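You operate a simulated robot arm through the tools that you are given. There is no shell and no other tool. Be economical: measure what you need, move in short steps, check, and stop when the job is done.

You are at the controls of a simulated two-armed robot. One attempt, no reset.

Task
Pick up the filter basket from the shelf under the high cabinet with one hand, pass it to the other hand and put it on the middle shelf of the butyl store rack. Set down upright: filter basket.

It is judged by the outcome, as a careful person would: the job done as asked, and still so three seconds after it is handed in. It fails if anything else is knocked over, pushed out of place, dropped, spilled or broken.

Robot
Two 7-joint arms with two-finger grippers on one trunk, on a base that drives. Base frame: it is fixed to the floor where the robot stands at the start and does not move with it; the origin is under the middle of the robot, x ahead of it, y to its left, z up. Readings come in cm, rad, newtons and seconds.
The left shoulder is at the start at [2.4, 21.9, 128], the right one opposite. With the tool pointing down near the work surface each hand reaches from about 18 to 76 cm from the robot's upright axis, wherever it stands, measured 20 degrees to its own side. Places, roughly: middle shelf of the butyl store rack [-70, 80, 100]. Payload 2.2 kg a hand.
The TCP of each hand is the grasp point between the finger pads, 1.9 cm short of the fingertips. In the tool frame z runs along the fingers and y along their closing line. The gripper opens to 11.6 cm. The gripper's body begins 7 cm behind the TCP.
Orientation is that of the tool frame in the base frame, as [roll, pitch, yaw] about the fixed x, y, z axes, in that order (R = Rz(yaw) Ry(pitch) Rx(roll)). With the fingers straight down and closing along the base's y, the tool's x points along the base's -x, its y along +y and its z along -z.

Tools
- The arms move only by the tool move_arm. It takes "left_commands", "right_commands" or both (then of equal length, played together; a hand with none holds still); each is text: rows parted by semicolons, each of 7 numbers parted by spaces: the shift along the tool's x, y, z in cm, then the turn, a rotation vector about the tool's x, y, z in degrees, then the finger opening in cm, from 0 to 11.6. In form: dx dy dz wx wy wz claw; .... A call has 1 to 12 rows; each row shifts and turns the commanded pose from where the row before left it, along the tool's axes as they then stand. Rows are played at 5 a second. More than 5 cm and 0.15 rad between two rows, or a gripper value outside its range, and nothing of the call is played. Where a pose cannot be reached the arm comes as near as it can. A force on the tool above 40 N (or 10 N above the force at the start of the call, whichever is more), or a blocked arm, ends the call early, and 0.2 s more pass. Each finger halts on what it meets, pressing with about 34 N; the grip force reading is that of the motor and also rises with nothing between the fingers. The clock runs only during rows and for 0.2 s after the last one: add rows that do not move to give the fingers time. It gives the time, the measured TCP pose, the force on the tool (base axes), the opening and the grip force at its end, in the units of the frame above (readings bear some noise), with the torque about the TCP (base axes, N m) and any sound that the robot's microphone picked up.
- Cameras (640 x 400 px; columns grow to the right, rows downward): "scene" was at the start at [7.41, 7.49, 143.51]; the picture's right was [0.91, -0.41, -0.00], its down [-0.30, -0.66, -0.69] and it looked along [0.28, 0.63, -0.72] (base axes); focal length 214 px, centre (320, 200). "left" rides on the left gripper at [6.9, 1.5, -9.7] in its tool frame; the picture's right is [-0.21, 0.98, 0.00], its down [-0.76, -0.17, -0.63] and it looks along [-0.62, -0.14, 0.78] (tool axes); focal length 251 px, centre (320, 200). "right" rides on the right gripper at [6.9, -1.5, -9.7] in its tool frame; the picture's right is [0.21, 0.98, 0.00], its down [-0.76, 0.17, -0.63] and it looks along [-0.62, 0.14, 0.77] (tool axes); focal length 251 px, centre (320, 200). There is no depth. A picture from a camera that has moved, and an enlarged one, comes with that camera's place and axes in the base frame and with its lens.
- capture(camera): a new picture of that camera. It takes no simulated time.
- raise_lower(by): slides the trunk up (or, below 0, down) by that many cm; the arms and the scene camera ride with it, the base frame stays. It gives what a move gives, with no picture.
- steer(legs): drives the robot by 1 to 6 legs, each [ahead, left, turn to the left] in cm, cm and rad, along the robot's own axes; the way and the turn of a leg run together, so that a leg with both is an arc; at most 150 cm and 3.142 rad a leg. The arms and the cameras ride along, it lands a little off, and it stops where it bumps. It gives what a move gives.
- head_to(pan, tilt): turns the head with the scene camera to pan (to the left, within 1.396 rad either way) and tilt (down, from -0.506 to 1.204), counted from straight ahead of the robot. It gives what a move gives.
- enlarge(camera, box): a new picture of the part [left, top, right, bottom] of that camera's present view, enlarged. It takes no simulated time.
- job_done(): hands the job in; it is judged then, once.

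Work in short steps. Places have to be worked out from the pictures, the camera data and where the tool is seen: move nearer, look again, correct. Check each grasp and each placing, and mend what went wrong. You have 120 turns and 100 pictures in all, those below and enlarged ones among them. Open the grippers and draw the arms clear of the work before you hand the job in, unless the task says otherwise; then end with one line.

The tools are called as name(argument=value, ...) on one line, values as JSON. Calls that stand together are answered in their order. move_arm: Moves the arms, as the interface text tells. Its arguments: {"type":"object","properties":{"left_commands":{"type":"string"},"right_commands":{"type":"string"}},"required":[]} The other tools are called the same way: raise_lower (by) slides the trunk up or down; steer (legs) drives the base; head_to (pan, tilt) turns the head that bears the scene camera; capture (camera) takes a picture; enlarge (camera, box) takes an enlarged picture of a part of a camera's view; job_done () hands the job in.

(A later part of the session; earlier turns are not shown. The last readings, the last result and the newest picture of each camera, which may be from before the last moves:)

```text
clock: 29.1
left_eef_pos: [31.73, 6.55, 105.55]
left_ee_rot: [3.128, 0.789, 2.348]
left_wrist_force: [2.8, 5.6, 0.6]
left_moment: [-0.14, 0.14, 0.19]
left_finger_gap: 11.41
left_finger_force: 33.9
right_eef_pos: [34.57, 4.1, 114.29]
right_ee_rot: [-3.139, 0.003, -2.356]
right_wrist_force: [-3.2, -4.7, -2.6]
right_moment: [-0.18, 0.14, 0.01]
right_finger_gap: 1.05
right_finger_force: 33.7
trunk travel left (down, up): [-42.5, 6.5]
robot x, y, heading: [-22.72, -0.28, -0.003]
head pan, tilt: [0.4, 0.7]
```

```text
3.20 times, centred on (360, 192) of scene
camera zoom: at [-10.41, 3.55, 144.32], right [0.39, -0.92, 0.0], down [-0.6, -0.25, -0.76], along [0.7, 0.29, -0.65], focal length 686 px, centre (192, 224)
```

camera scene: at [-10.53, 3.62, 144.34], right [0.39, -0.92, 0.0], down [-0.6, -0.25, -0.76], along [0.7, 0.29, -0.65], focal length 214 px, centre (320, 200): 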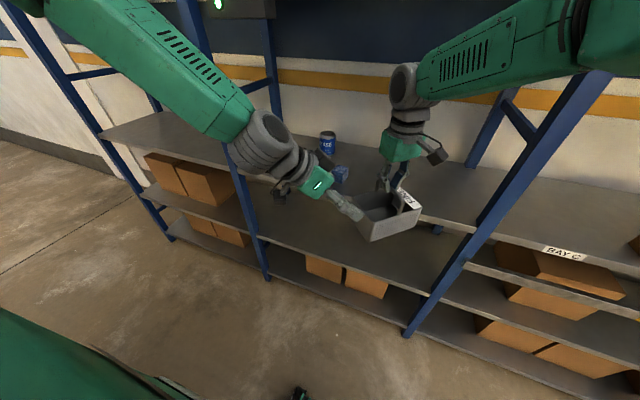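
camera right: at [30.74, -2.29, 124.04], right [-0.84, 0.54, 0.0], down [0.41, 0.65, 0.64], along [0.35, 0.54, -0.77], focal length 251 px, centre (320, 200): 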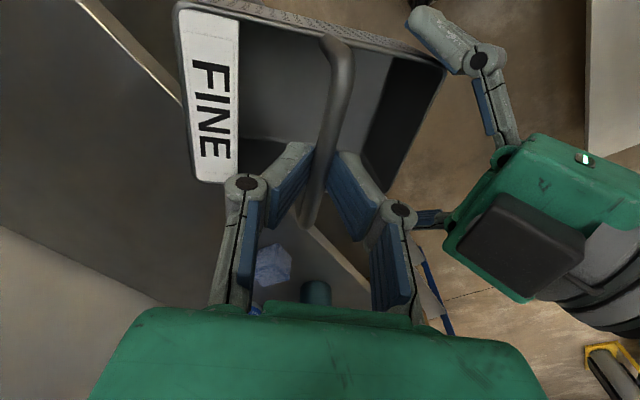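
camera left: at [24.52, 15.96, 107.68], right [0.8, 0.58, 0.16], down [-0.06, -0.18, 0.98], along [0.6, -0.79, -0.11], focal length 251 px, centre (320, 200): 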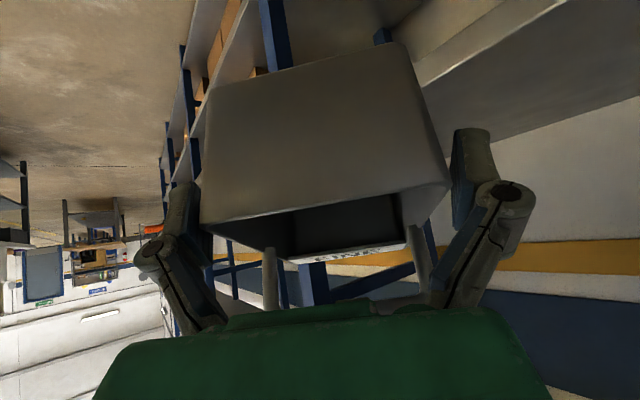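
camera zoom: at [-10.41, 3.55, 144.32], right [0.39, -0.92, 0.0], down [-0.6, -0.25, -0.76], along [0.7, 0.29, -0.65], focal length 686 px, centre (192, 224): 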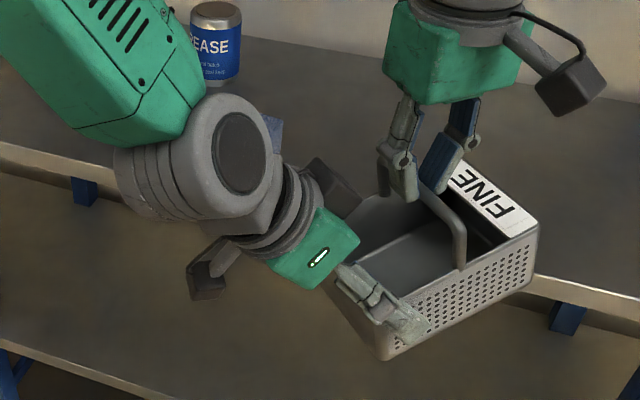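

The gap reads 11.4 cm: the box is nearly as wide as the opening, so release would be poor. I check the tilt in the right view before choosing a wall-pinch grip instead.

capture(camera="right")

head_to(pan=0.0, tilt=0.6)

enlarge(camera="scene", box=[200, 120, 440, 270])

```text
61 pictures are left
camera right: at [30.75, -1.85, 124.02], right [-0.84, 0.54, 0.0], down [0.41, 0.65, 0.64], along [0.35, 0.53, -0.77], focal length 251 px, centre (320, 200)
```

right: 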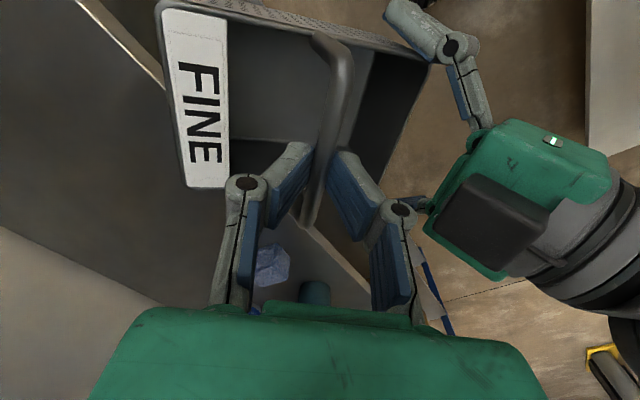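

```text
clock: 30.0
left_eef_pos: [31.64, 6.38, 105.65]
left_ee_rot: [3.13, 0.79, 2.349]
left_wrist_force: [4.1, 8.1, 1.2]
left_moment: [-0.3, 0.13, 0.32]
left_finger_gap: 11.42
left_finger_force: 34.0
right_eef_pos: [34.46, 3.88, 114.48]
right_ee_rot: [-3.137, 0.007, -2.358]
right_wrist_force: [-3.4, -7.8, -2.5]
right_moment: [-0.32, 0.26, -0.01]
right_finger_gap: 1.04
right_finger_force: 34.0
trunk travel left (down, up): [-42.5, 6.5]
robot x, y, heading: [-22.46, -0.35, 0.002]
head pan, tilt: [0.0, 0.6]
```

```text
2.67 times, centred on (320, 195) of scene
camera zoom: at [-9.41, 0.02, 145.19], right [0.0, -1.0, 0.0], down [-0.57, 0.0, -0.82], along [0.82, 0.0, -0.57], focal length 572 px, centre (320, 213)
```

zoom: 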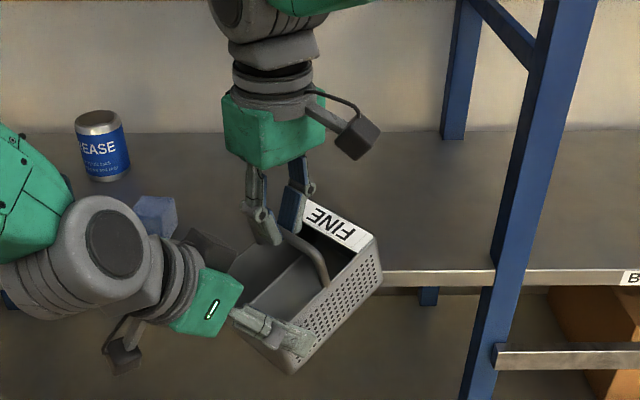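

The basket is tilted about 13° around the handle bar. Since the left hand grips it, I rotate it back about the bar with a small arc (13° in three rows) before letting go and regrasping differently.

move_arm(left_commands="0.23 0 -0.69 0 4.4 0 8; 0.23 0 -0.69 0 4.4 0 8; 0.23 0 -0.69 0 4.4 0 8; 0 0 0 0 0 0 8")

capture(camera="right")

```text
clock: 31.0
left_eef_pos: [30.36, 7.74, 106.6]
left_ee_rot: [3.132, 0.554, 2.348]
left_wrist_force: [0.7, 0.2, -0.5]
left_moment: [0.13, 0.2, 0.0]
left_finger_gap: 11.13
left_finger_force: 34.1
right_eef_pos: [34.68, 3.92, 114.54]
right_ee_rot: [-3.136, 0.013, -2.358]
right_wrist_force: [1.7, -0.2, 0.3]
right_moment: [-0.03, 0.02, 0.03]
right_finger_gap: 0.02
right_finger_force: 28.9
trunk travel left (down, up): [-42.5, 6.5]
robot x, y, heading: [-22.8, 0.25, -0.001]
head pan, tilt: [0.0, 0.6]
```

```text
59 pictures are left
camera right: at [30.86, -2.05, 124.13], right [-0.84, 0.54, -0.01], down [0.41, 0.65, 0.64], along [0.35, 0.54, -0.77], focal length 251 px, centre (320, 200)
```

right: 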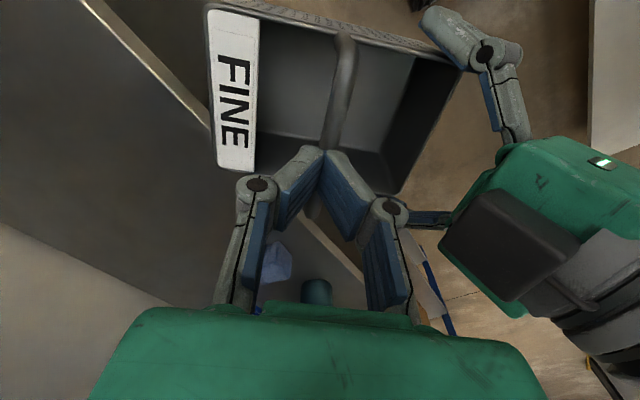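

The right fingers have slipped off the bar (gap 0.02), and the left hand alone now holds the basket (gap 11.1, 34 N). I raise the right hand 3 cm and look at how the basket sits.

move_arm(right_commands="0 0 -1.5 0 0 0 0; 0 0 -2.5 0 0 0 0; 0 0 0 0 0 0 3")

capture(camera="right")

capture(camera="left")

enlarge(camera="scene", box=[200, 120, 440, 270])

```text
clock: 31.8
left_eef_pos: [30.49, 7.67, 106.65]
left_ee_rot: [3.131, 0.559, 2.348]
left_wrist_force: [-5.6, 0.9, 4.8]
left_moment: [-0.21, 0.22, -0.23]
left_finger_gap: 11.03
left_finger_force: 33.9
right_eef_pos: [34.69, 3.73, 118.45]
right_ee_rot: [3.14, 0.01, -2.363]
right_wrist_force: [0.2, 1.3, 0.5]
right_moment: [0.04, 0.03, -0.01]
right_finger_gap: 2.98
right_finger_force: 0.1
trunk travel left (down, up): [-42.5, 6.5]
robot x, y, heading: [-22.72, 0.15, -0.001]
head pan, tilt: [0.0, 0.6]
```

```text
58 pictures are left
camera right: at [30.95, -2.28, 128.15], right [-0.84, 0.54, 0.0], down [0.42, 0.65, 0.64], along [0.35, 0.54, -0.77], focal length 251 px, centre (320, 200)
```

right: 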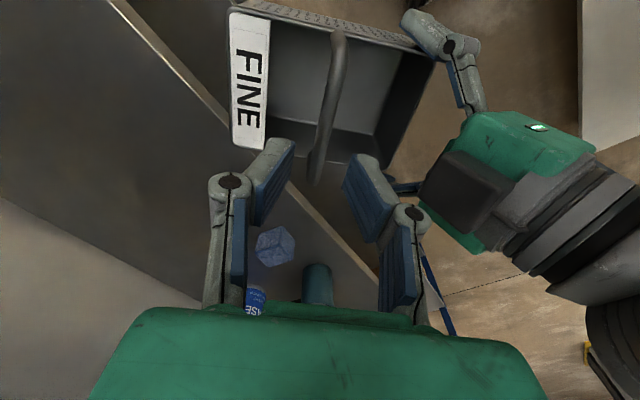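

```text
57 pictures are left
camera left: at [23.75, 16.58, 111.39], right [0.82, 0.56, 0.12], down [0.09, -0.34, 0.94], along [0.57, -0.76, -0.33], focal length 251 px, centre (320, 200)
```

left: 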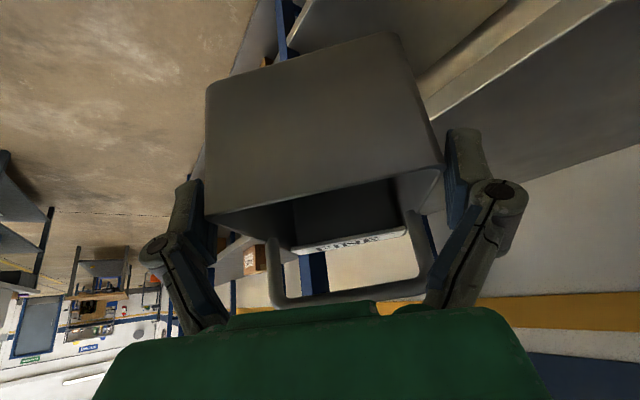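

```text
2.67 times, centred on (320, 195) of scene
camera zoom: at [-9.4, -0.02, 145.19], right [0.0, -1.0, 0.0], down [-0.57, 0.0, -0.82], along [0.82, 0.0, -0.57], focal length 572 px, centre (320, 213)
```

zoom: 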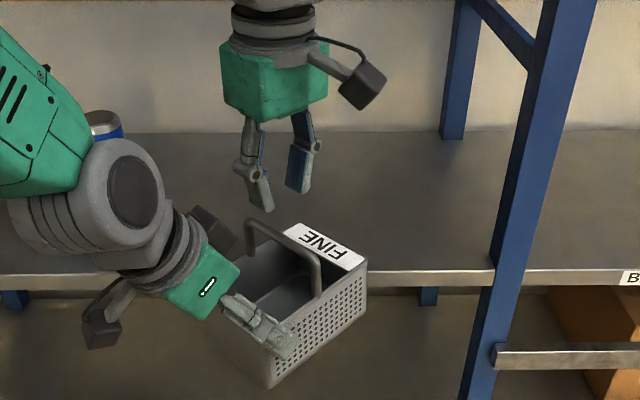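

The left hand alone carries the basket and it looks about level. I hold still briefly to see whether the grip is stable.

move_arm(left_commands="0 0 0 0 0 0 8; 0 0 0 0 0 0 8; 0 0 0 0 0 0 8; 0 0 0 0 0 0 8; 0 0 0 0 0 0 8")

capture(camera="right")

```text
clock: 33.0
left_eef_pos: [30.4, 7.81, 106.87]
left_ee_rot: [3.13, 0.558, 2.349]
left_wrist_force: [0.0, -0.2, -0.2]
left_moment: [0.0, -0.02, 0.02]
left_finger_gap: 7.96
left_finger_force: 0.1
right_eef_pos: [34.68, 3.68, 118.68]
right_ee_rot: [3.141, 0.01, -2.361]
right_wrist_force: [0.9, 0.1, 0.3]
right_moment: [0.01, 0.04, -0.02]
right_finger_gap: 3.0
right_finger_force: 0.0
trunk travel left (down, up): [-42.5, 6.5]
robot x, y, heading: [-22.73, -0.04, -0.002]
head pan, tilt: [0.0, 0.6]
```

```text
55 pictures are left
camera right: at [30.91, -2.28, 128.31], right [-0.84, 0.54, 0.0], down [0.42, 0.65, 0.64], along [0.35, 0.54, -0.77], focal length 251 px, centre (320, 200)
```

right: 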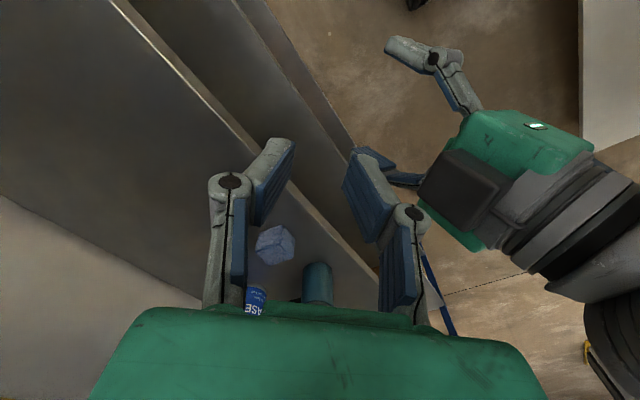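

The basket slipped out of the left grip and has fallen. I look down to find it.

head_to(pan=0.0, tilt=1.1)

capture(camera="scene")

capture(camera="left")

```text
clock: 33.9
left_eef_pos: [30.28, 7.63, 106.79]
left_ee_rot: [3.131, 0.558, 2.348]
left_wrist_force: [0.3, -0.6, 0.6]
left_moment: [0.04, 0.0, -0.01]
left_finger_gap: 8.02
left_finger_force: 0.0
right_eef_pos: [34.66, 3.63, 118.63]
right_ee_rot: [3.14, 0.011, -2.361]
right_wrist_force: [-0.4, 0.5, -0.5]
right_moment: [0.01, 0.0, 0.01]
right_finger_gap: 3.03
right_finger_force: 0.0
trunk travel left (down, up): [-42.5, 6.5]
robot x, y, heading: [-22.59, -0.11, -0.005]
head pan, tilt: [0.0, 1.1]
```

```text
54 pictures are left
camera scene: at [-12.02, -0.03, 141.36], right [0.0, -1.0, 0.0], down [-0.89, 0.0, -0.45], along [0.45, 0.0, -0.89], focal length 214 px, centre (320, 200)
```

scene: 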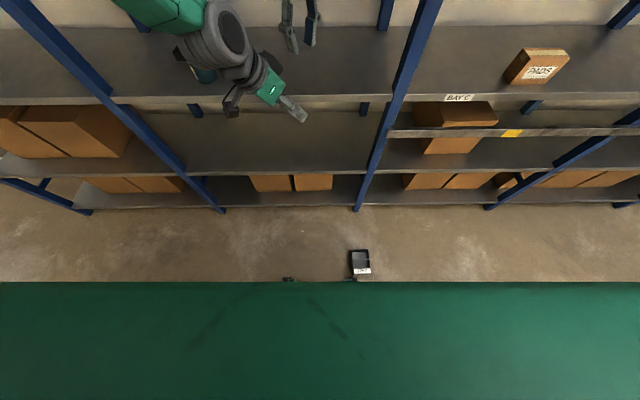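

```text
53 pictures are left
camera left: at [23.7, 16.58, 111.42], right [0.82, 0.56, 0.12], down [0.09, -0.34, 0.94], along [0.57, -0.76, -0.33], focal length 251 px, centre (320, 200)
```

left: 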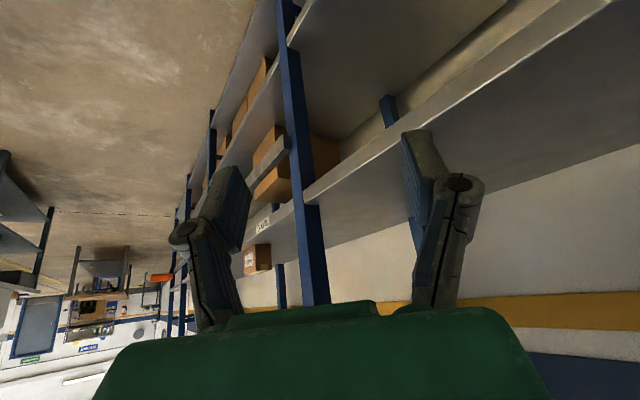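

The basket is on the floor in front of the base. I enlarge to see how it landed.

enlarge(camera="scene", box=[310, 230, 410, 290])

```text
6.40 times, centred on (360, 260) of scene
camera zoom: at [-12.02, -0.03, 141.36], right [0.0, -1.0, 0.0], down [-0.89, 0.0, -0.45], along [0.45, 0.0, -0.89], focal length 1373 px, centre (64, -184)
```

zoom: 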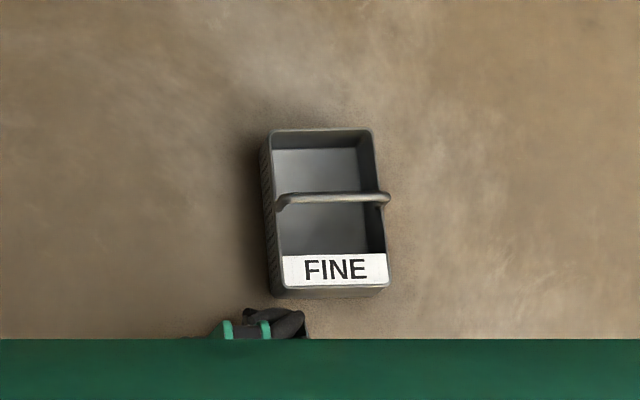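

The basket stands upright and intact on the floor, with its handle at about (13.8, −25, 12) and the bar along y. I back the left hand away, and yaw the right hand another 45° so it closes along x, before lowering the trunk.

move_arm(left_commands="3 2.36 -1.88 0 0 0 8; 3 2.36 -1.88 0 0 0 8; 3 2.36 -1.88 0 0 0 8; 3 2.36 -1.88 0 0 0 8; 3 2.36 -1.88 0 0 0 8; 3 2.36 -1.88 0 0 0 8", right_commands="0 0 0 0 0 -7.5 5; 0 0 0 0 0 -7.5 5; 0 0 0 0 0 -7.5 5; 0 0 0 0 0 -7.5 5; 0 0 0 0 0 -7.5 5; 0 0 0 0 0 -7.5 5")

move_arm(right_commands="3.9 2.6 0 0 0 0 5; 3.9 2.6 0 0 0 0 5; 3.9 2.6 0 0 0 0 5; 3.9 2.6 0 0 0 0 5; 3.9 2.6 0 0 0 0 5; 3.9 2.6 0 0 0 0 5; 3.9 2.6 0 0 0 0 5; 3.7 2.7 0 0 0 0 5; 0 0 0 0 0 0 5")

capture(camera="scene")

capture(camera="right")

```text
clock: 35.3
left_eef_pos: [25.47, 33.0, 106.72]
left_ee_rot: [3.131, 0.563, 2.349]
left_wrist_force: [0.0, -0.1, -0.1]
left_moment: [-0.01, -0.02, -0.01]
left_finger_gap: 8.01
left_finger_force: 0.0
right_eef_pos: [34.47, 4.24, 118.5]
right_ee_rot: [-3.133, 0.0, -1.569]
right_wrist_force: [-0.1, 0.0, 0.0]
right_moment: [-0.04, -0.01, 0.0]
right_finger_gap: 4.98
right_finger_force: 0.1
trunk travel left (down, up): [-42.5, 6.5]
robot x, y, heading: [-22.47, 0.37, -0.001]
head pan, tilt: [0.0, 1.1]
```

```text
clock: 37.3
left_eef_pos: [25.67, 32.74, 106.61]
left_ee_rot: [3.131, 0.557, 2.352]
left_wrist_force: [0.6, 0.0, 0.0]
left_moment: [-0.04, 0.01, -0.03]
left_finger_gap: 7.98
left_finger_force: 0.0
right_eef_pos: [13.65, -27.12, 117.97]
right_ee_rot: [-3.135, 0.005, -1.571]
right_wrist_force: [-0.3, 0.1, -0.8]
right_moment: [-0.03, -0.02, 0.0]
right_finger_gap: 4.99
right_finger_force: 0.0
trunk travel left (down, up): [-42.5, 6.5]
robot x, y, heading: [-22.45, -0.15, -0.001]
head pan, tilt: [0.0, 1.1]
```

```text
51 pictures are left
camera scene: at [-12.15, 0.1, 141.36], right [0.0, -1.0, 0.0], down [-0.89, 0.0, -0.45], along [0.45, 0.0, -0.89], focal length 214 px, centre (320, 200)
```

scene: 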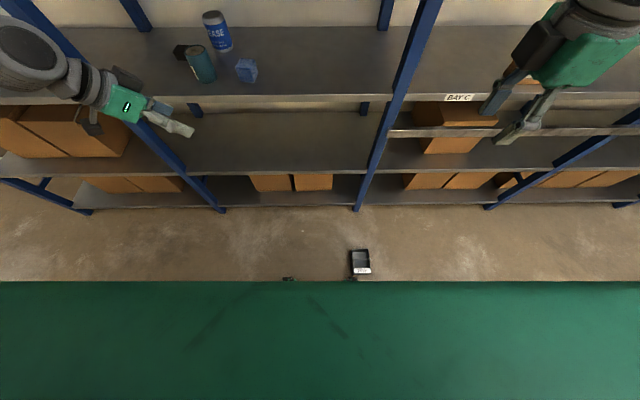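

```text
50 pictures are left
camera right: at [15.17, -33.99, 127.8], right [-0.98, -0.21, -0.01], down [-0.17, 0.75, 0.63], along [-0.13, 0.62, -0.77], focal length 251 px, centre (320, 200)
```

right: 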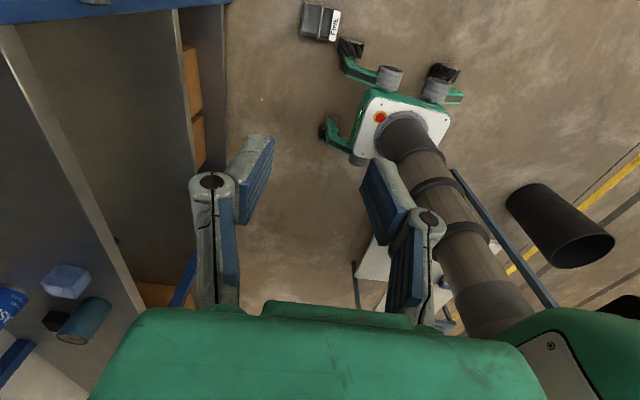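

The right hand is above the basket (which lies next to a front wheel leg). I lower the trunk in steps.

raise_lower(by=-25)

raise_lower(by=-17)

capture(camera="right")

capture(camera="scene")

```text
clock: 39.9
left_eef_pos: [25.62, 32.6, 81.89]
left_ee_rot: [3.13, 0.559, 2.349]
left_wrist_force: [-1.0, 0.5, -1.6]
left_moment: [-0.04, 0.01, -0.03]
left_finger_gap: 7.98
left_finger_force: 0.0
right_eef_pos: [13.57, -27.17, 93.24]
right_ee_rot: [-3.134, 0.004, -1.571]
right_wrist_force: [0.4, -0.1, 0.1]
right_moment: [0.02, 0.02, 0.0]
right_finger_gap: 5.01
right_finger_force: 0.2
trunk travel left (down, up): [-17.5, 31.5]
robot x, y, heading: [-22.7, 0.36, -0.002]
head pan, tilt: [0.0, 1.1]
```

```text
clock: 41.8
left_eef_pos: [25.61, 32.58, 64.73]
left_ee_rot: [3.131, 0.559, 2.348]
left_wrist_force: [0.5, 0.2, -0.8]
left_moment: [0.03, 0.01, 0.02]
left_finger_gap: 7.98
left_finger_force: 0.0
right_eef_pos: [13.46, -27.19, 76.07]
right_ee_rot: [-3.132, 0.004, -1.571]
right_wrist_force: [0.6, -0.6, 1.5]
right_moment: [0.03, 0.01, 0.0]
right_finger_gap: 4.99
right_finger_force: 0.0
trunk travel left (down, up): [-0.5, 48.5]
robot x, y, heading: [-23.08, 0.15, -0.005]
head pan, tilt: [0.0, 1.1]
```

```text
49 pictures are left
camera right: at [15.01, -34.15, 85.85], right [-0.98, -0.21, -0.01], down [-0.17, 0.75, 0.63], along [-0.13, 0.62, -0.77], focal length 251 px, centre (320, 200)
```

right: 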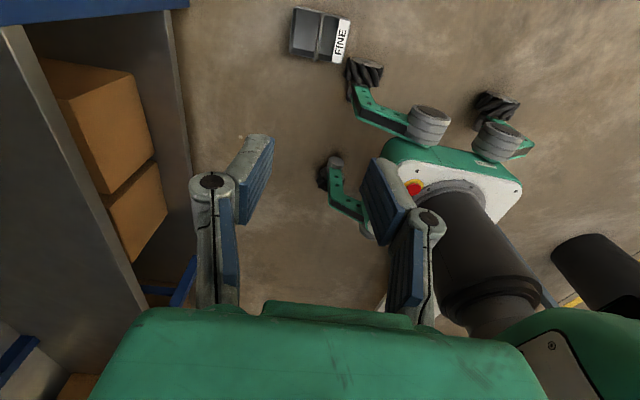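

```text
48 pictures are left
camera scene: at [-12.36, -0.1, 99.38], right [0.0, -1.0, 0.0], down [-0.89, 0.0, -0.45], along [0.45, 0.0, -0.89], focal length 214 px, centre (320, 200)
```

scene: 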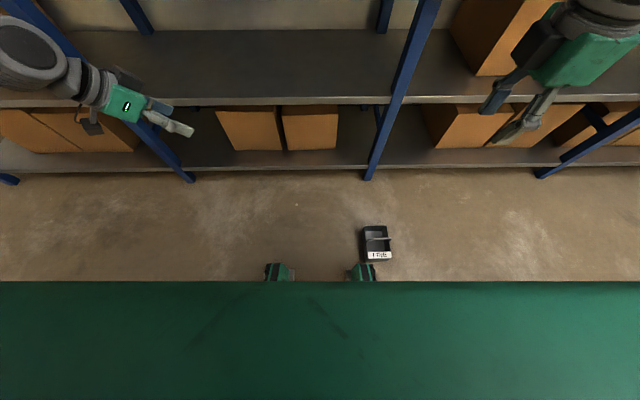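

Both views place the handle centre near (13.5, −25.3, 12). I lower the right arm to z≈32 above it.

move_arm(right_commands="0 0 4.4 0 0 0 5; 0 0 4.4 0 0 0 5; 0 0 4.4 0 0 0 5; 0 0 4.4 0 0 0 5; 0 0 4.4 0 0 0 5; 0 0 4.4 0 0 0 5; 0 0 4.4 0 0 0 5; 0 0 4.4 0 0 0 5; 0 0 4.4 0 0 0 5; 0 0 4.4 0 0 0 5; 0 0 0 0 0 0 5")

capture(camera="right")

enlarge(camera="scene", box=[310, 160, 470, 290])

```text
clock: 44.2
left_eef_pos: [25.47, 32.61, 64.79]
left_ee_rot: [3.131, 0.556, 2.348]
left_wrist_force: [-0.1, -0.7, 0.3]
left_moment: [-0.02, -0.02, -0.01]
left_finger_gap: 8.01
left_finger_force: 0.0
right_eef_pos: [14.04, -26.93, 32.03]
right_ee_rot: [-3.134, 0.004, -1.572]
right_wrist_force: [-0.6, -0.5, -1.2]
right_moment: [-0.01, 0.01, 0.01]
right_finger_gap: 5.02
right_finger_force: 0.1
trunk travel left (down, up): [-0.5, 48.5]
robot x, y, heading: [-22.54, 0.01, -0.0]
head pan, tilt: [0.0, 1.1]
```

```text
47 pictures are left
camera right: at [15.5, -33.84, 41.72], right [-0.98, -0.21, -0.01], down [-0.17, 0.75, 0.63], along [-0.13, 0.62, -0.77], focal length 251 px, centre (320, 200)
```

right: 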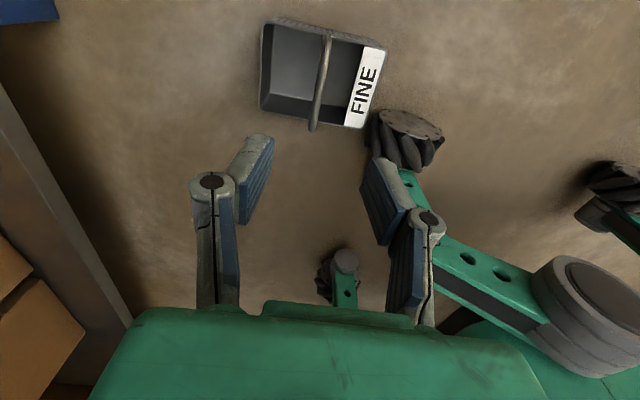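

```text
3.08 times, centred on (390, 225) of scene
camera zoom: at [-12.28, -0.03, 99.36], right [0.0, -1.0, 0.0], down [-0.89, 0.0, -0.45], along [0.45, 0.0, -0.89], focal length 660 px, centre (105, 123)
```

zoom: 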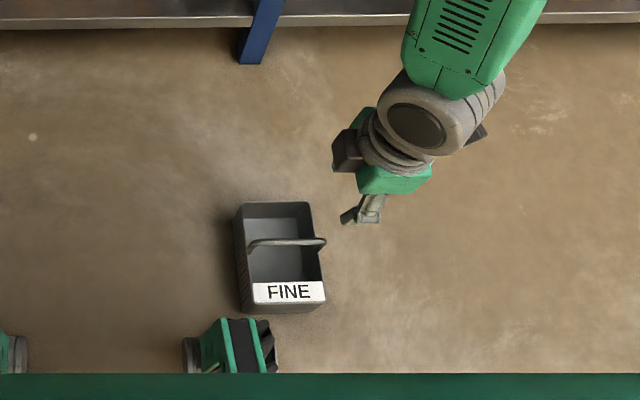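

The bar runs y −30 to −20.5 at x≈13.9. I lower to z 16, shifting to y≈−27.5 so there's room for the other hand on the bar later, and look.

move_arm(right_commands="0.6 0.1 4 0 0 0 5; 0 0 4 0 0 0 5; 0 0 4 0 0 0 5; 0 0 4 0 0 0 5; 0 0 0 0 0 0 5")

capture(camera="right")

```text
clock: 45.4
left_eef_pos: [25.56, 32.62, 64.86]
left_ee_rot: [3.131, 0.561, 2.349]
left_wrist_force: [0.0, -0.2, 1.1]
left_moment: [-0.01, 0.04, 0.03]
left_finger_gap: 8.0
left_finger_force: 0.0
right_eef_pos: [13.82, -27.58, 15.98]
right_ee_rot: [-3.133, 0.004, -1.572]
right_wrist_force: [0.4, 0.6, 0.6]
right_moment: [0.01, 0.0, 0.0]
right_finger_gap: 5.01
right_finger_force: 0.1
trunk travel left (down, up): [-0.5, 48.5]
robot x, y, heading: [-22.56, 0.06, -0.006]
head pan, tilt: [0.0, 1.1]
```

```text
45 pictures are left
camera right: at [15.4, -34.41, 25.75], right [-0.98, -0.21, -0.01], down [-0.17, 0.75, 0.63], along [-0.13, 0.62, -0.77], focal length 251 px, centre (320, 200)
```

right: 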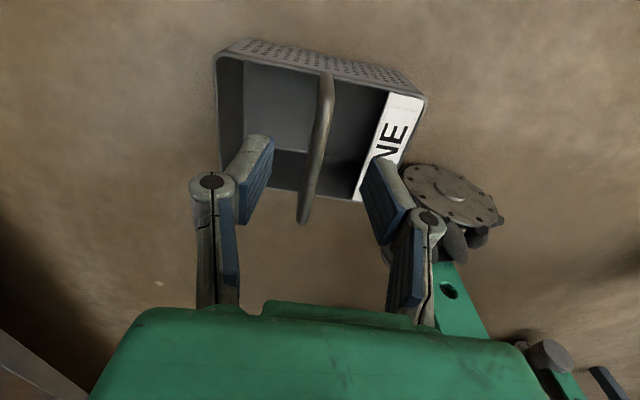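

Bar centred between the fingers. I descend 4.4 cm and close.

move_arm(right_commands="0 0 2.4 0 0 0 5; 0 0 2 0 0 0 5; 0 0 0 0 0 0 2.5; 0 0 0 0 0 0 0; 0 0 0 0 0 0 0; 0 0 0 0 0 0 0")

capture(camera="right")

```text
clock: 46.8
left_eef_pos: [25.55, 32.56, 64.86]
left_ee_rot: [3.13, 0.556, 2.349]
left_wrist_force: [-0.1, 0.3, -1.4]
left_moment: [-0.01, 0.0, -0.01]
left_finger_gap: 8.02
left_finger_force: 0.0
right_eef_pos: [13.84, -27.4, 11.66]
right_ee_rot: [-3.133, 0.004, -1.571]
right_wrist_force: [-0.7, -0.9, -0.1]
right_moment: [-0.07, -0.02, 0.0]
right_finger_gap: 0.57
right_finger_force: 29.7
trunk travel left (down, up): [-0.5, 48.5]
robot x, y, heading: [-22.67, -0.21, -0.003]
head pan, tilt: [0.0, 1.1]
```

```text
44 pictures are left
camera right: at [15.43, -34.28, 21.33], right [-0.98, -0.21, -0.01], down [-0.17, 0.75, 0.63], along [-0.13, 0.62, -0.77], focal length 251 px, centre (320, 200)
```

right: 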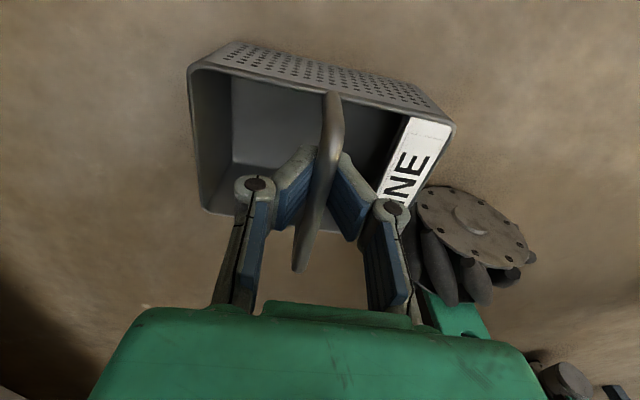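

Gap is 0.57, less than the 1.1 before, so it may be still closing or gripping near the edge. I hold two rows and re-read.

move_arm(right_commands="0 0 0 0 0 0 0; 0 0 0 0 0 0 0; 0 0 0 0 0 0 0")

enlarge(camera="right", box=[220, 80, 420, 290])

```text
clock: 47.6
left_eef_pos: [25.57, 32.55, 64.83]
left_ee_rot: [3.132, 0.559, 2.35]
left_wrist_force: [0.2, -0.6, -0.2]
left_moment: [0.0, -0.02, 0.01]
left_finger_gap: 8.03
left_finger_force: 0.1
right_eef_pos: [13.95, -27.33, 11.67]
right_ee_rot: [-3.133, 0.002, -1.569]
right_wrist_force: [0.0, 0.4, 0.4]
right_moment: [-0.07, 0.04, -0.01]
right_finger_gap: 0.62
right_finger_force: 29.6
trunk travel left (down, up): [-0.5, 48.5]
robot x, y, heading: [-22.79, 0.17, -0.005]
head pan, tilt: [0.0, 1.1]
```

```text
1.90 times, centred on (320, 185) of right
camera zoom: at [15.46, -34.27, 21.34], right [-0.98, -0.21, -0.01], down [-0.17, 0.75, 0.63], along [-0.13, 0.62, -0.77], focal length 479 px, centre (320, 229)
```

zoom: 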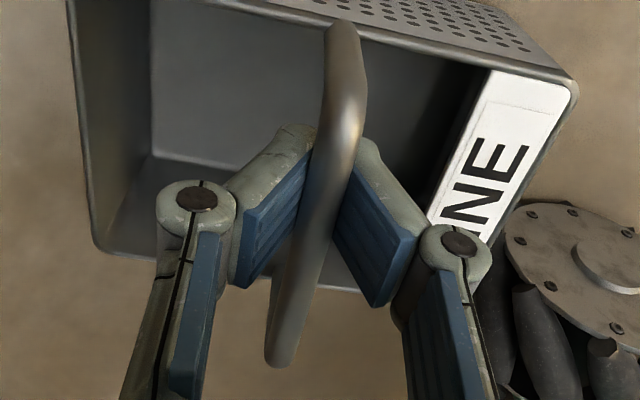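

The bar sits near the fingertips. I open, go 1 cm lower and close again.

move_arm(right_commands="0 0 0 0 0 0 4; 0 0 0 0 0 0 4; 0 0 1.1 0 0 0 4; 0 0 0 0 0 0 4; 0 0 0 0 0 0 0; 0 0 0 0 0 0 0; 0 0 0 0 0 0 0")

enlarge(camera="right", box=[220, 80, 420, 290])

```text
clock: 49.2
left_eef_pos: [25.71, 32.63, 64.81]
left_ee_rot: [3.133, 0.558, 2.349]
left_wrist_force: [0.7, 0.4, 0.1]
left_moment: [-0.03, -0.04, 0.03]
left_finger_gap: 7.99
left_finger_force: 0.0
right_eef_pos: [13.8, -27.39, 10.61]
right_ee_rot: [-3.136, 0.003, -1.571]
right_wrist_force: [-0.3, -0.1, 0.1]
right_moment: [-0.03, 0.05, 0.03]
right_finger_gap: 0.02
right_finger_force: 28.7
trunk travel left (down, up): [-0.5, 48.5]
robot x, y, heading: [-22.94, -0.16, 0.001]
head pan, tilt: [0.0, 1.1]
```

```text
1.90 times, centred on (320, 185) of right
camera zoom: at [15.43, -34.34, 20.27], right [-0.98, -0.21, -0.01], down [-0.17, 0.75, 0.63], along [-0.13, 0.62, -0.77], focal length 479 px, centre (320, 229)
```

zoom: 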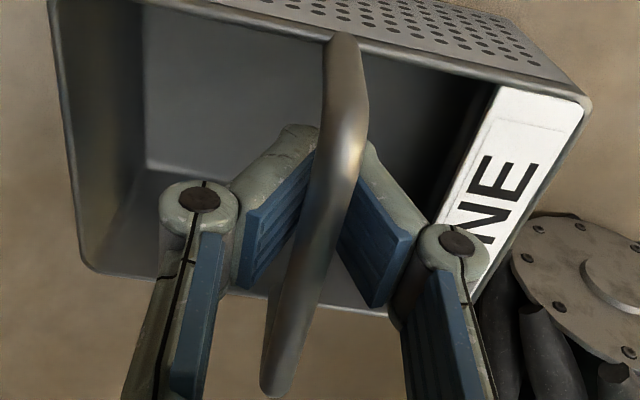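

The fingers closed fully beneath the bar, so the bar is higher than I thought. I open, go up 2.6 cm and close again.

move_arm(right_commands="0 0 0 0 0 0 5; 0 0 0 0 0 0 5; 0 0 -1.3 0 0 0 5; 0 0 -1.3 0 0 0 5; 0 0 0 0 0 0 5; 0 0 0 0 0 0 0; 0 0 0 0 0 0 0; 0 0 0 0 0 0 0")

enlarge(camera="right", box=[220, 80, 420, 290])

```text
clock: 51.0
left_eef_pos: [25.57, 32.6, 64.87]
left_ee_rot: [3.132, 0.56, 2.348]
left_wrist_force: [1.1, -0.2, 0.1]
left_moment: [0.03, 0.03, 0.0]
left_finger_gap: 7.97
left_finger_force: 0.1
right_eef_pos: [14.11, -27.51, 13.31]
right_ee_rot: [-3.134, 0.004, -1.571]
right_wrist_force: [1.3, 0.1, -0.2]
right_moment: [0.0, -0.05, 0.04]
right_finger_gap: 1.06
right_finger_force: 34.4
trunk travel left (down, up): [-0.5, 48.5]
robot x, y, heading: [-22.47, -0.26, -0.005]
head pan, tilt: [0.0, 1.1]
```

```text
1.90 times, centred on (320, 185) of right
camera zoom: at [15.46, -34.49, 22.95], right [-0.98, -0.21, -0.01], down [-0.17, 0.75, 0.63], along [-0.13, 0.62, -0.77], focal length 479 px, centre (320, 229)
```

zoom: 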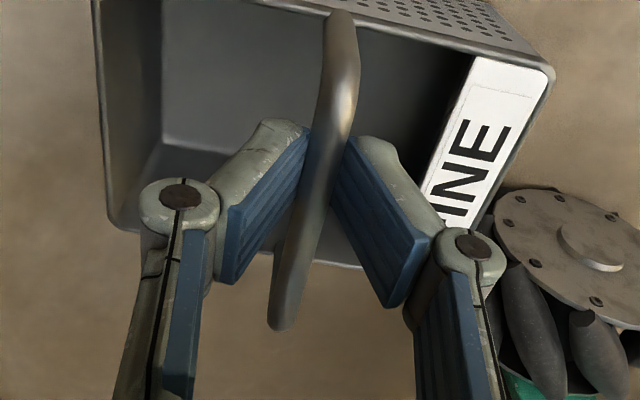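

Gap 1.06 at 34 N: a proper hold. I lift gently 8 cm and check.

move_arm(right_commands="0 0 -1 0 0 0 0; 0 0 -2 0 0 0 0; 0 0 -2.5 0 0 0 0; 0 0 -2.5 0 0 0 0; 0 0 0 0 0 0 0")

capture(camera="right")

enlarge(camera="scene", box=[310, 160, 470, 290])

```text
clock: 52.2
left_eef_pos: [25.54, 32.61, 64.82]
left_ee_rot: [3.132, 0.558, 2.349]
left_wrist_force: [-0.9, 0.4, 0.2]
left_moment: [0.01, -0.03, -0.01]
left_finger_gap: 8.04
left_finger_force: 0.1
right_eef_pos: [13.8, -27.49, 21.21]
right_ee_rot: [-3.134, 0.004, -1.572]
right_wrist_force: [0.0, -0.3, -2.6]
right_moment: [-0.07, -0.04, -0.03]
right_finger_gap: 1.06
right_finger_force: 33.5
trunk travel left (down, up): [-0.5, 48.5]
robot x, y, heading: [-22.18, 0.02, -0.001]
head pan, tilt: [0.0, 1.1]
```

```text
40 pictures are left
camera right: at [15.38, -34.52, 31.01], right [-0.98, -0.21, -0.01], down [-0.17, 0.75, 0.63], along [-0.13, 0.62, -0.77], focal length 251 px, centre (320, 200)
```

right: 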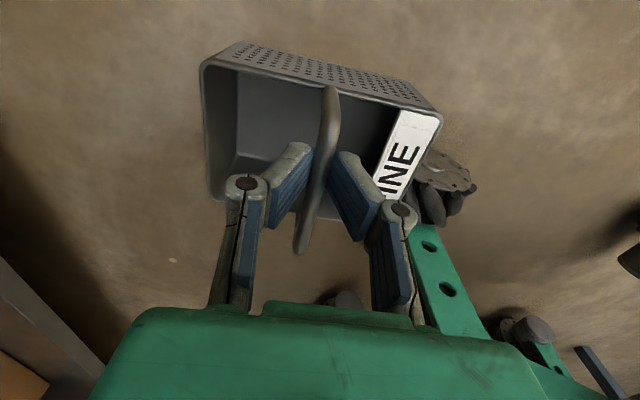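

```text
3.08 times, centred on (390, 225) of scene
camera zoom: at [-12.26, -0.04, 99.35], right [0.0, -1.0, 0.0], down [-0.89, 0.0, -0.45], along [0.45, 0.0, -0.89], focal length 660 px, centre (105, 123)
```

zoom: 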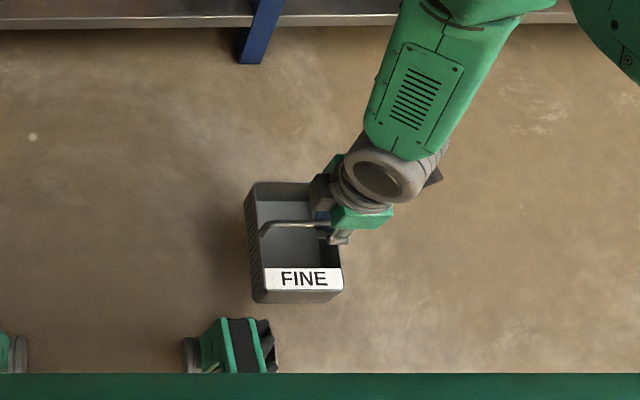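

Lifted and level. I raise the arm to about z 75, then the trunk back up.

move_arm(right_commands="0 0 -4.5 0 0 0 0; 0 0 -4.5 0 0 0 0; 0 0 -4.5 0 0 0 0; 0 0 -4.5 0 0 0 0; 0 0 -4.5 0 0 0 0; 0 0 -4.5 0 0 0 0; 0 0 -4.5 0 0 0 0; 0 0 -4.5 0 0 0 0; 0 0 -4.5 0 0 0 0; 0 0 -4.5 0 0 0 0; 0 0 -4.5 0 0 0 0; 0 0 0 0 0 0 0")

raise_lower(by=42)

head_to(pan=-0.3, tilt=0.75)

capture(camera="scene")

```text
clock: 54.8
left_eef_pos: [25.53, 32.59, 64.73]
left_ee_rot: [3.132, 0.559, 2.35]
left_wrist_force: [-0.2, -0.2, -0.2]
left_moment: [0.02, 0.02, 0.03]
left_finger_gap: 8.0
left_finger_force: 0.1
right_eef_pos: [13.34, -27.71, 70.65]
right_ee_rot: [-3.134, 0.004, -1.572]
right_wrist_force: [-0.1, 0.7, -3.2]
right_moment: [-0.05, -0.04, 0.01]
right_finger_gap: 1.05
right_finger_force: 34.4
trunk travel left (down, up): [-0.5, 48.5]
robot x, y, heading: [-22.83, -0.07, -0.0]
head pan, tilt: [0.0, 1.1]
```

```text
refused: 42 is not a number from -40 to 40
```

```text
clock: 55.6
left_eef_pos: [25.59, 32.51, 64.83]
left_ee_rot: [3.131, 0.56, 2.349]
left_wrist_force: [0.6, -0.6, -1.3]
left_moment: [-0.01, -0.01, 0.02]
left_finger_gap: 8.01
left_finger_force: 0.0
right_eef_pos: [13.33, -27.78, 70.65]
right_ee_rot: [-3.135, 0.003, -1.57]
right_wrist_force: [-0.9, -0.4, -3.1]
right_moment: [-0.04, -0.01, 0.04]
right_finger_gap: 1.08
right_finger_force: 34.3
trunk travel left (down, up): [-0.5, 48.5]
robot x, y, heading: [-22.61, -0.17, 0.001]
head pan, tilt: [-0.3, 0.75]
```

```text
38 pictures are left
camera scene: at [-10.72, -2.57, 101.93], right [-0.3, -0.96, 0.0], down [-0.65, 0.2, -0.73], along [0.7, -0.22, -0.68], focal length 214 px, centre (320, 200)
```

scene: 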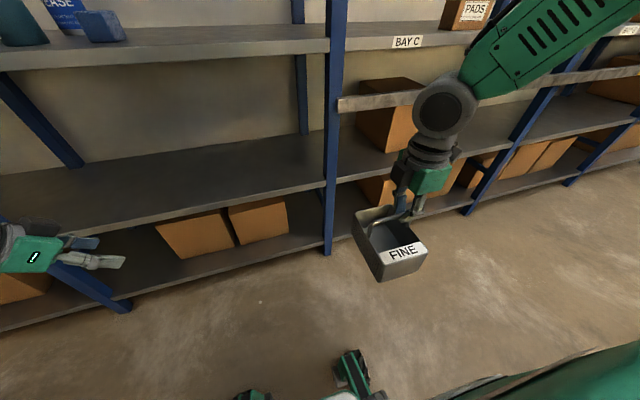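

I raise the trunk 40 cm, then bring the basket to the middle in front of the robot, around (27, 0, 111).

raise_lower(by=40)

move_arm(right_commands="-4 -1.9 0 0 0 0 0; -4 -1.9 0 0 0 0 0; -4 -1.9 0 0 0 0 0; -4 -1.9 0 0 0 0 0; -4 -1.9 0 0 0 0 0; -4 -1.9 0 0 0 0 0; -3.5 -1.9 0 0 0 0 0; 0 0 0 0 0 0 0")

head_to(pan=0.2, tilt=0.75)

capture(camera="scene")

```text
clock: 59.5
left_eef_pos: [25.71, 32.6, 104.83]
left_ee_rot: [3.13, 0.559, 2.35]
left_wrist_force: [0.0, -0.1, -0.2]
left_moment: [-0.01, 0.01, -0.04]
left_finger_gap: 8.03
left_finger_force: 0.0
right_eef_pos: [13.45, -27.65, 110.44]
right_ee_rot: [-3.134, 0.002, -1.57]
right_wrist_force: [0.2, -0.3, -2.6]
right_moment: [-0.08, -0.02, 0.01]
right_finger_gap: 1.08
right_finger_force: 34.4
trunk travel left (down, up): [-40.5, 8.5]
robot x, y, heading: [-22.72, 0.23, -0.001]
head pan, tilt: [-0.3, 0.75]
```

```text
clock: 61.3
left_eef_pos: [25.53, 32.72, 104.84]
left_ee_rot: [3.129, 0.561, 2.348]
left_wrist_force: [0.2, 0.6, -0.3]
left_moment: [-0.03, -0.01, -0.01]
left_finger_gap: 8.02
left_finger_force: 0.0
right_eef_pos: [26.73, 0.05, 110.95]
right_ee_rot: [-3.134, 0.005, -1.57]
right_wrist_force: [0.4, -0.3, -2.0]
right_moment: [-0.08, -0.03, 0.01]
right_finger_gap: 1.05
right_finger_force: 33.6
trunk travel left (down, up): [-40.5, 8.5]
robot x, y, heading: [-22.47, 0.32, -0.006]
head pan, tilt: [-0.3, 0.75]
```

```text
clock: 62.2
left_eef_pos: [25.62, 32.59, 104.83]
left_ee_rot: [3.132, 0.56, 2.349]
left_wrist_force: [-0.1, 0.6, -0.6]
left_moment: [-0.02, -0.02, -0.05]
left_finger_gap: 8.0
left_finger_force: 0.1
right_eef_pos: [26.74, 0.07, 110.93]
right_ee_rot: [-3.135, 0.003, -1.572]
right_wrist_force: [0.9, 0.6, -4.0]
right_moment: [-0.05, -0.06, 0.02]
right_finger_gap: 1.05
right_finger_force: 33.6
trunk travel left (down, up): [-40.5, 8.5]
robot x, y, heading: [-22.38, 0.25, 0.002]
head pan, tilt: [0.201, 0.75]
```

```text
37 pictures are left
camera scene: at [-10.24, 1.99, 141.91], right [0.2, -0.98, 0.0], down [-0.67, -0.14, -0.73], along [0.71, 0.14, -0.69], focal length 214 px, centre (320, 200)
```

scene: 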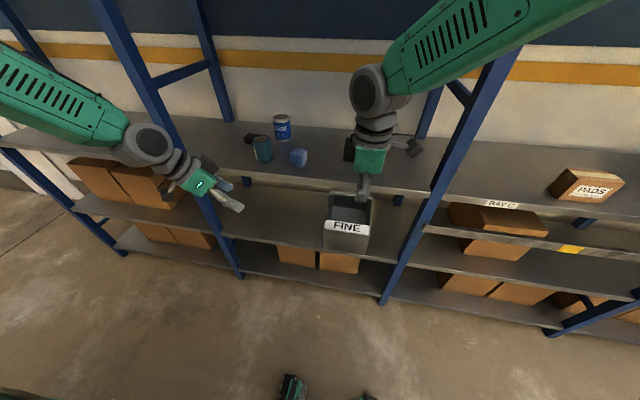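

The basket hangs level. I turn the left hand to point toward −y, tilted 50° from vertical, closing along x, so it can take the other half of the handle bar.

move_arm(left_commands="0 0 0 3.98 0 6.36 6; 0 0 0 3.98 0 6.36 6; 0 0 0 3.98 0 6.36 6; 0 0 0 3.98 0 6.36 6; 0 0 0 3.98 0 6.36 6; 0 0 0 3.98 0 6.36 6; 0 0 0 0 -6 0 6; 0 0 0 0 -6 0 6; 0 0 0 0 -6 0 6; 0 0 0 0 0 0 6")

move_arm(left_commands="-4.53 0.22 1.5 0 0 0 6; -4.53 0.22 1.5 0 0 0 6; -4.53 0.22 1.5 0 0 0 6; -4.53 0.22 1.5 0 0 0 6; -4.53 0.22 1.5 0 0 0 6; 0 0 0 0 0 0 6")

capture(camera="left")

capture(camera="scene")

```text
clock: 64.4
left_eef_pos: [25.66, 32.46, 104.88]
left_ee_rot: [3.132, 0.867, 1.559]
left_wrist_force: [0.6, 0.0, -0.5]
left_moment: [-0.02, 0.0, -0.02]
left_finger_gap: 6.02
left_finger_force: 0.1
right_eef_pos: [26.84, -0.1, 110.97]
right_ee_rot: [-3.135, 0.004, -1.571]
right_wrist_force: [-0.2, -0.4, -4.2]
right_moment: [-0.04, 0.01, -0.02]
right_finger_gap: 1.04
right_finger_force: 34.4
trunk travel left (down, up): [-40.5, 8.5]
robot x, y, heading: [-22.58, -0.15, -0.005]
head pan, tilt: [0.201, 0.75]
```

```text
clock: 65.8
left_eef_pos: [26.55, 12.28, 117.19]
left_ee_rot: [3.131, 0.866, 1.562]
left_wrist_force: [-0.1, 1.0, -0.2]
left_moment: [0.0, 0.01, 0.01]
left_finger_gap: 5.97
left_finger_force: 0.0
right_eef_pos: [26.74, 0.09, 110.96]
right_ee_rot: [-3.134, 0.002, -1.571]
right_wrist_force: [-0.5, -0.3, -3.1]
right_moment: [-0.07, 0.03, 0.0]
right_finger_gap: 1.08
right_finger_force: 34.0
trunk travel left (down, up): [-40.5, 8.5]
robot x, y, heading: [-22.78, 0.47, -0.003]
head pan, tilt: [0.201, 0.75]
```

```text
36 pictures are left
camera left: at [28.04, 24.09, 118.35], right [0.98, -0.14, 0.17], down [-0.17, -0.01, 0.98], along [-0.14, -0.99, -0.03], focal length 251 px, centre (320, 200)
```

left: 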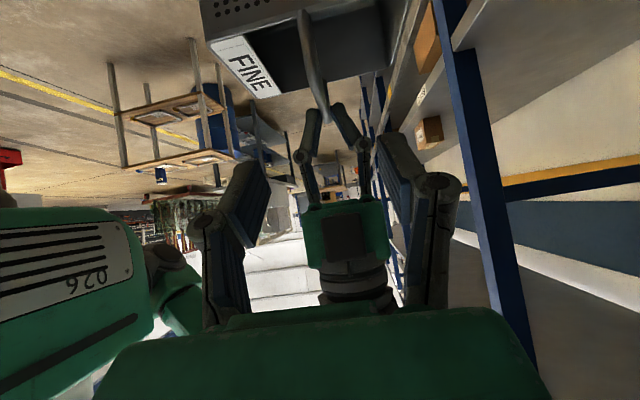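

```text
35 pictures are left
camera scene: at [-10.22, 1.65, 141.91], right [0.2, -0.98, 0.0], down [-0.67, -0.14, -0.73], along [0.71, 0.14, -0.69], focal length 214 px, centre (320, 200)
```

scene: 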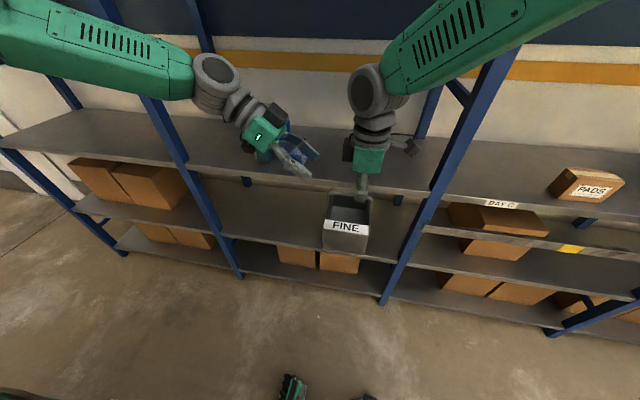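

The bar is centred between the open left fingers, at about (26.6, ·, 111). I advance 6 cm and look once more.

move_arm(left_commands="0 0 2 0 0 0 6; 0 0 2 0 0 0 6; 0 0 2 0 0 0 6; 0 0 0 0 0 0 6")

capture(camera="left")

enlarge(camera="scene", box=[230, 100, 430, 270])

```text
clock: 66.8
left_eef_pos: [26.54, 7.8, 113.33]
left_ee_rot: [3.131, 0.869, 1.562]
left_wrist_force: [0.4, -0.2, -0.4]
left_moment: [0.02, -0.02, -0.01]
left_finger_gap: 6.01
left_finger_force: 0.0
right_eef_pos: [26.7, 0.18, 110.95]
right_ee_rot: [-3.134, 0.003, -1.572]
right_wrist_force: [-0.8, 0.5, -2.8]
right_moment: [-0.1, -0.01, -0.01]
right_finger_gap: 1.02
right_finger_force: 34.6
trunk travel left (down, up): [-40.5, 8.5]
robot x, y, heading: [-22.75, 0.21, -0.004]
head pan, tilt: [0.201, 0.75]
```

```text
34 pictures are left
camera left: at [28.13, 19.72, 114.44], right [0.98, -0.14, 0.17], down [-0.17, -0.01, 0.98], along [-0.14, -0.99, -0.03], focal length 251 px, centre (320, 200)
```

left: 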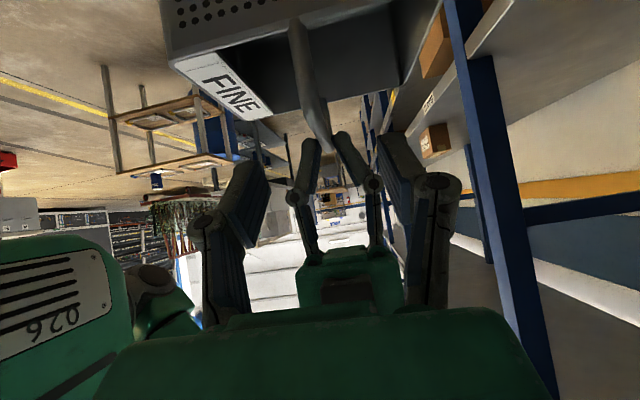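

```text
2.35 times, centred on (330, 185) of scene
camera zoom: at [-10.21, 1.68, 141.91], right [0.2, -0.98, 0.0], down [-0.67, -0.14, -0.73], along [0.71, 0.14, -0.69], focal length 505 px, centre (296, 235)
```

zoom: 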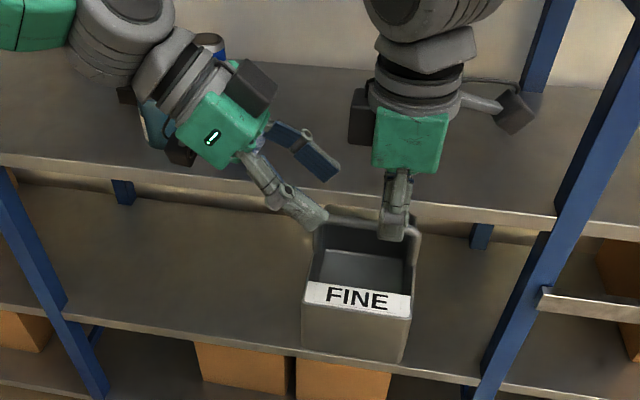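

Clear on both sides. I advance the last 3.6 cm and close the left fingers on the bar.

move_arm(left_commands="0 0 1.8 0 0 0 6; 0 0 1.8 0 0 0 6; 0 0 0 0 0 0 6; 0 0 0 0 0 0 3; 0 0 0 0 0 0 0; 0 0 0 0 0 0 0; 0 0 0 0 0 0 0; 0 0 0 0 0 0 0")

capture(camera="left")

enlarge(camera="scene", box=[230, 100, 430, 270])

```text
clock: 68.6
left_eef_pos: [26.69, 4.94, 111.06]
left_ee_rot: [3.129, 0.868, 1.561]
left_wrist_force: [12.9, -4.4, -5.4]
left_moment: [0.18, -0.21, 0.11]
left_finger_gap: 1.09
left_finger_force: 33.7
right_eef_pos: [26.71, -0.04, 110.98]
right_ee_rot: [-3.134, 0.005, -1.572]
right_wrist_force: [-13.4, 3.5, 6.1]
right_moment: [0.15, 0.21, 0.58]
right_finger_gap: 1.0
right_finger_force: 34.2
trunk travel left (down, up): [-40.5, 8.5]
robot x, y, heading: [-22.79, -0.04, -0.007]
head pan, tilt: [0.201, 0.75]
```

```text
32 pictures are left
camera left: at [28.14, 16.88, 112.14], right [0.98, -0.14, 0.17], down [-0.17, -0.01, 0.98], along [-0.14, -0.99, -0.03], focal length 251 px, centre (320, 200)
```

left: 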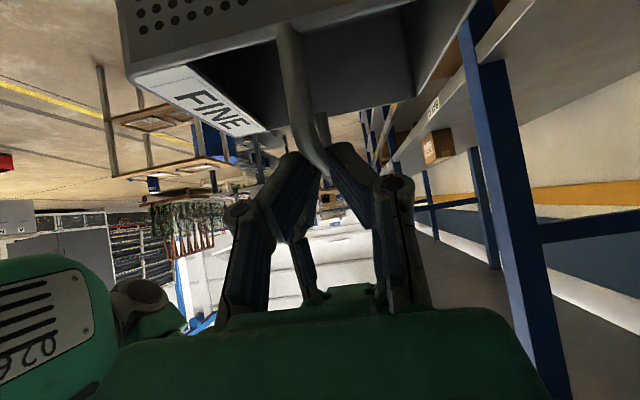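

```text
2.35 times, centred on (330, 185) of scene
camera zoom: at [-10.18, 1.68, 141.91], right [0.2, -0.98, 0.0], down [-0.67, -0.14, -0.73], along [0.71, 0.14, -0.69], focal length 505 px, centre (296, 235)
```

zoom: 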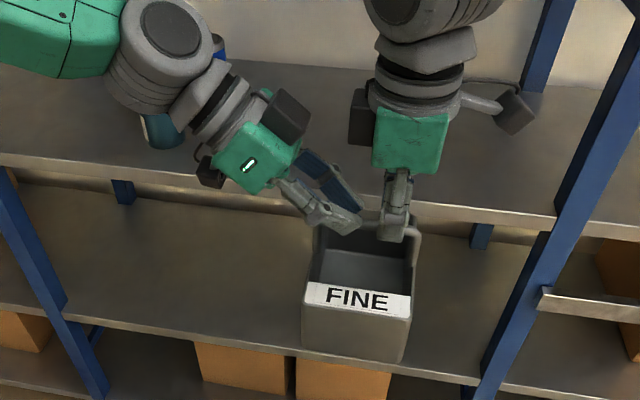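

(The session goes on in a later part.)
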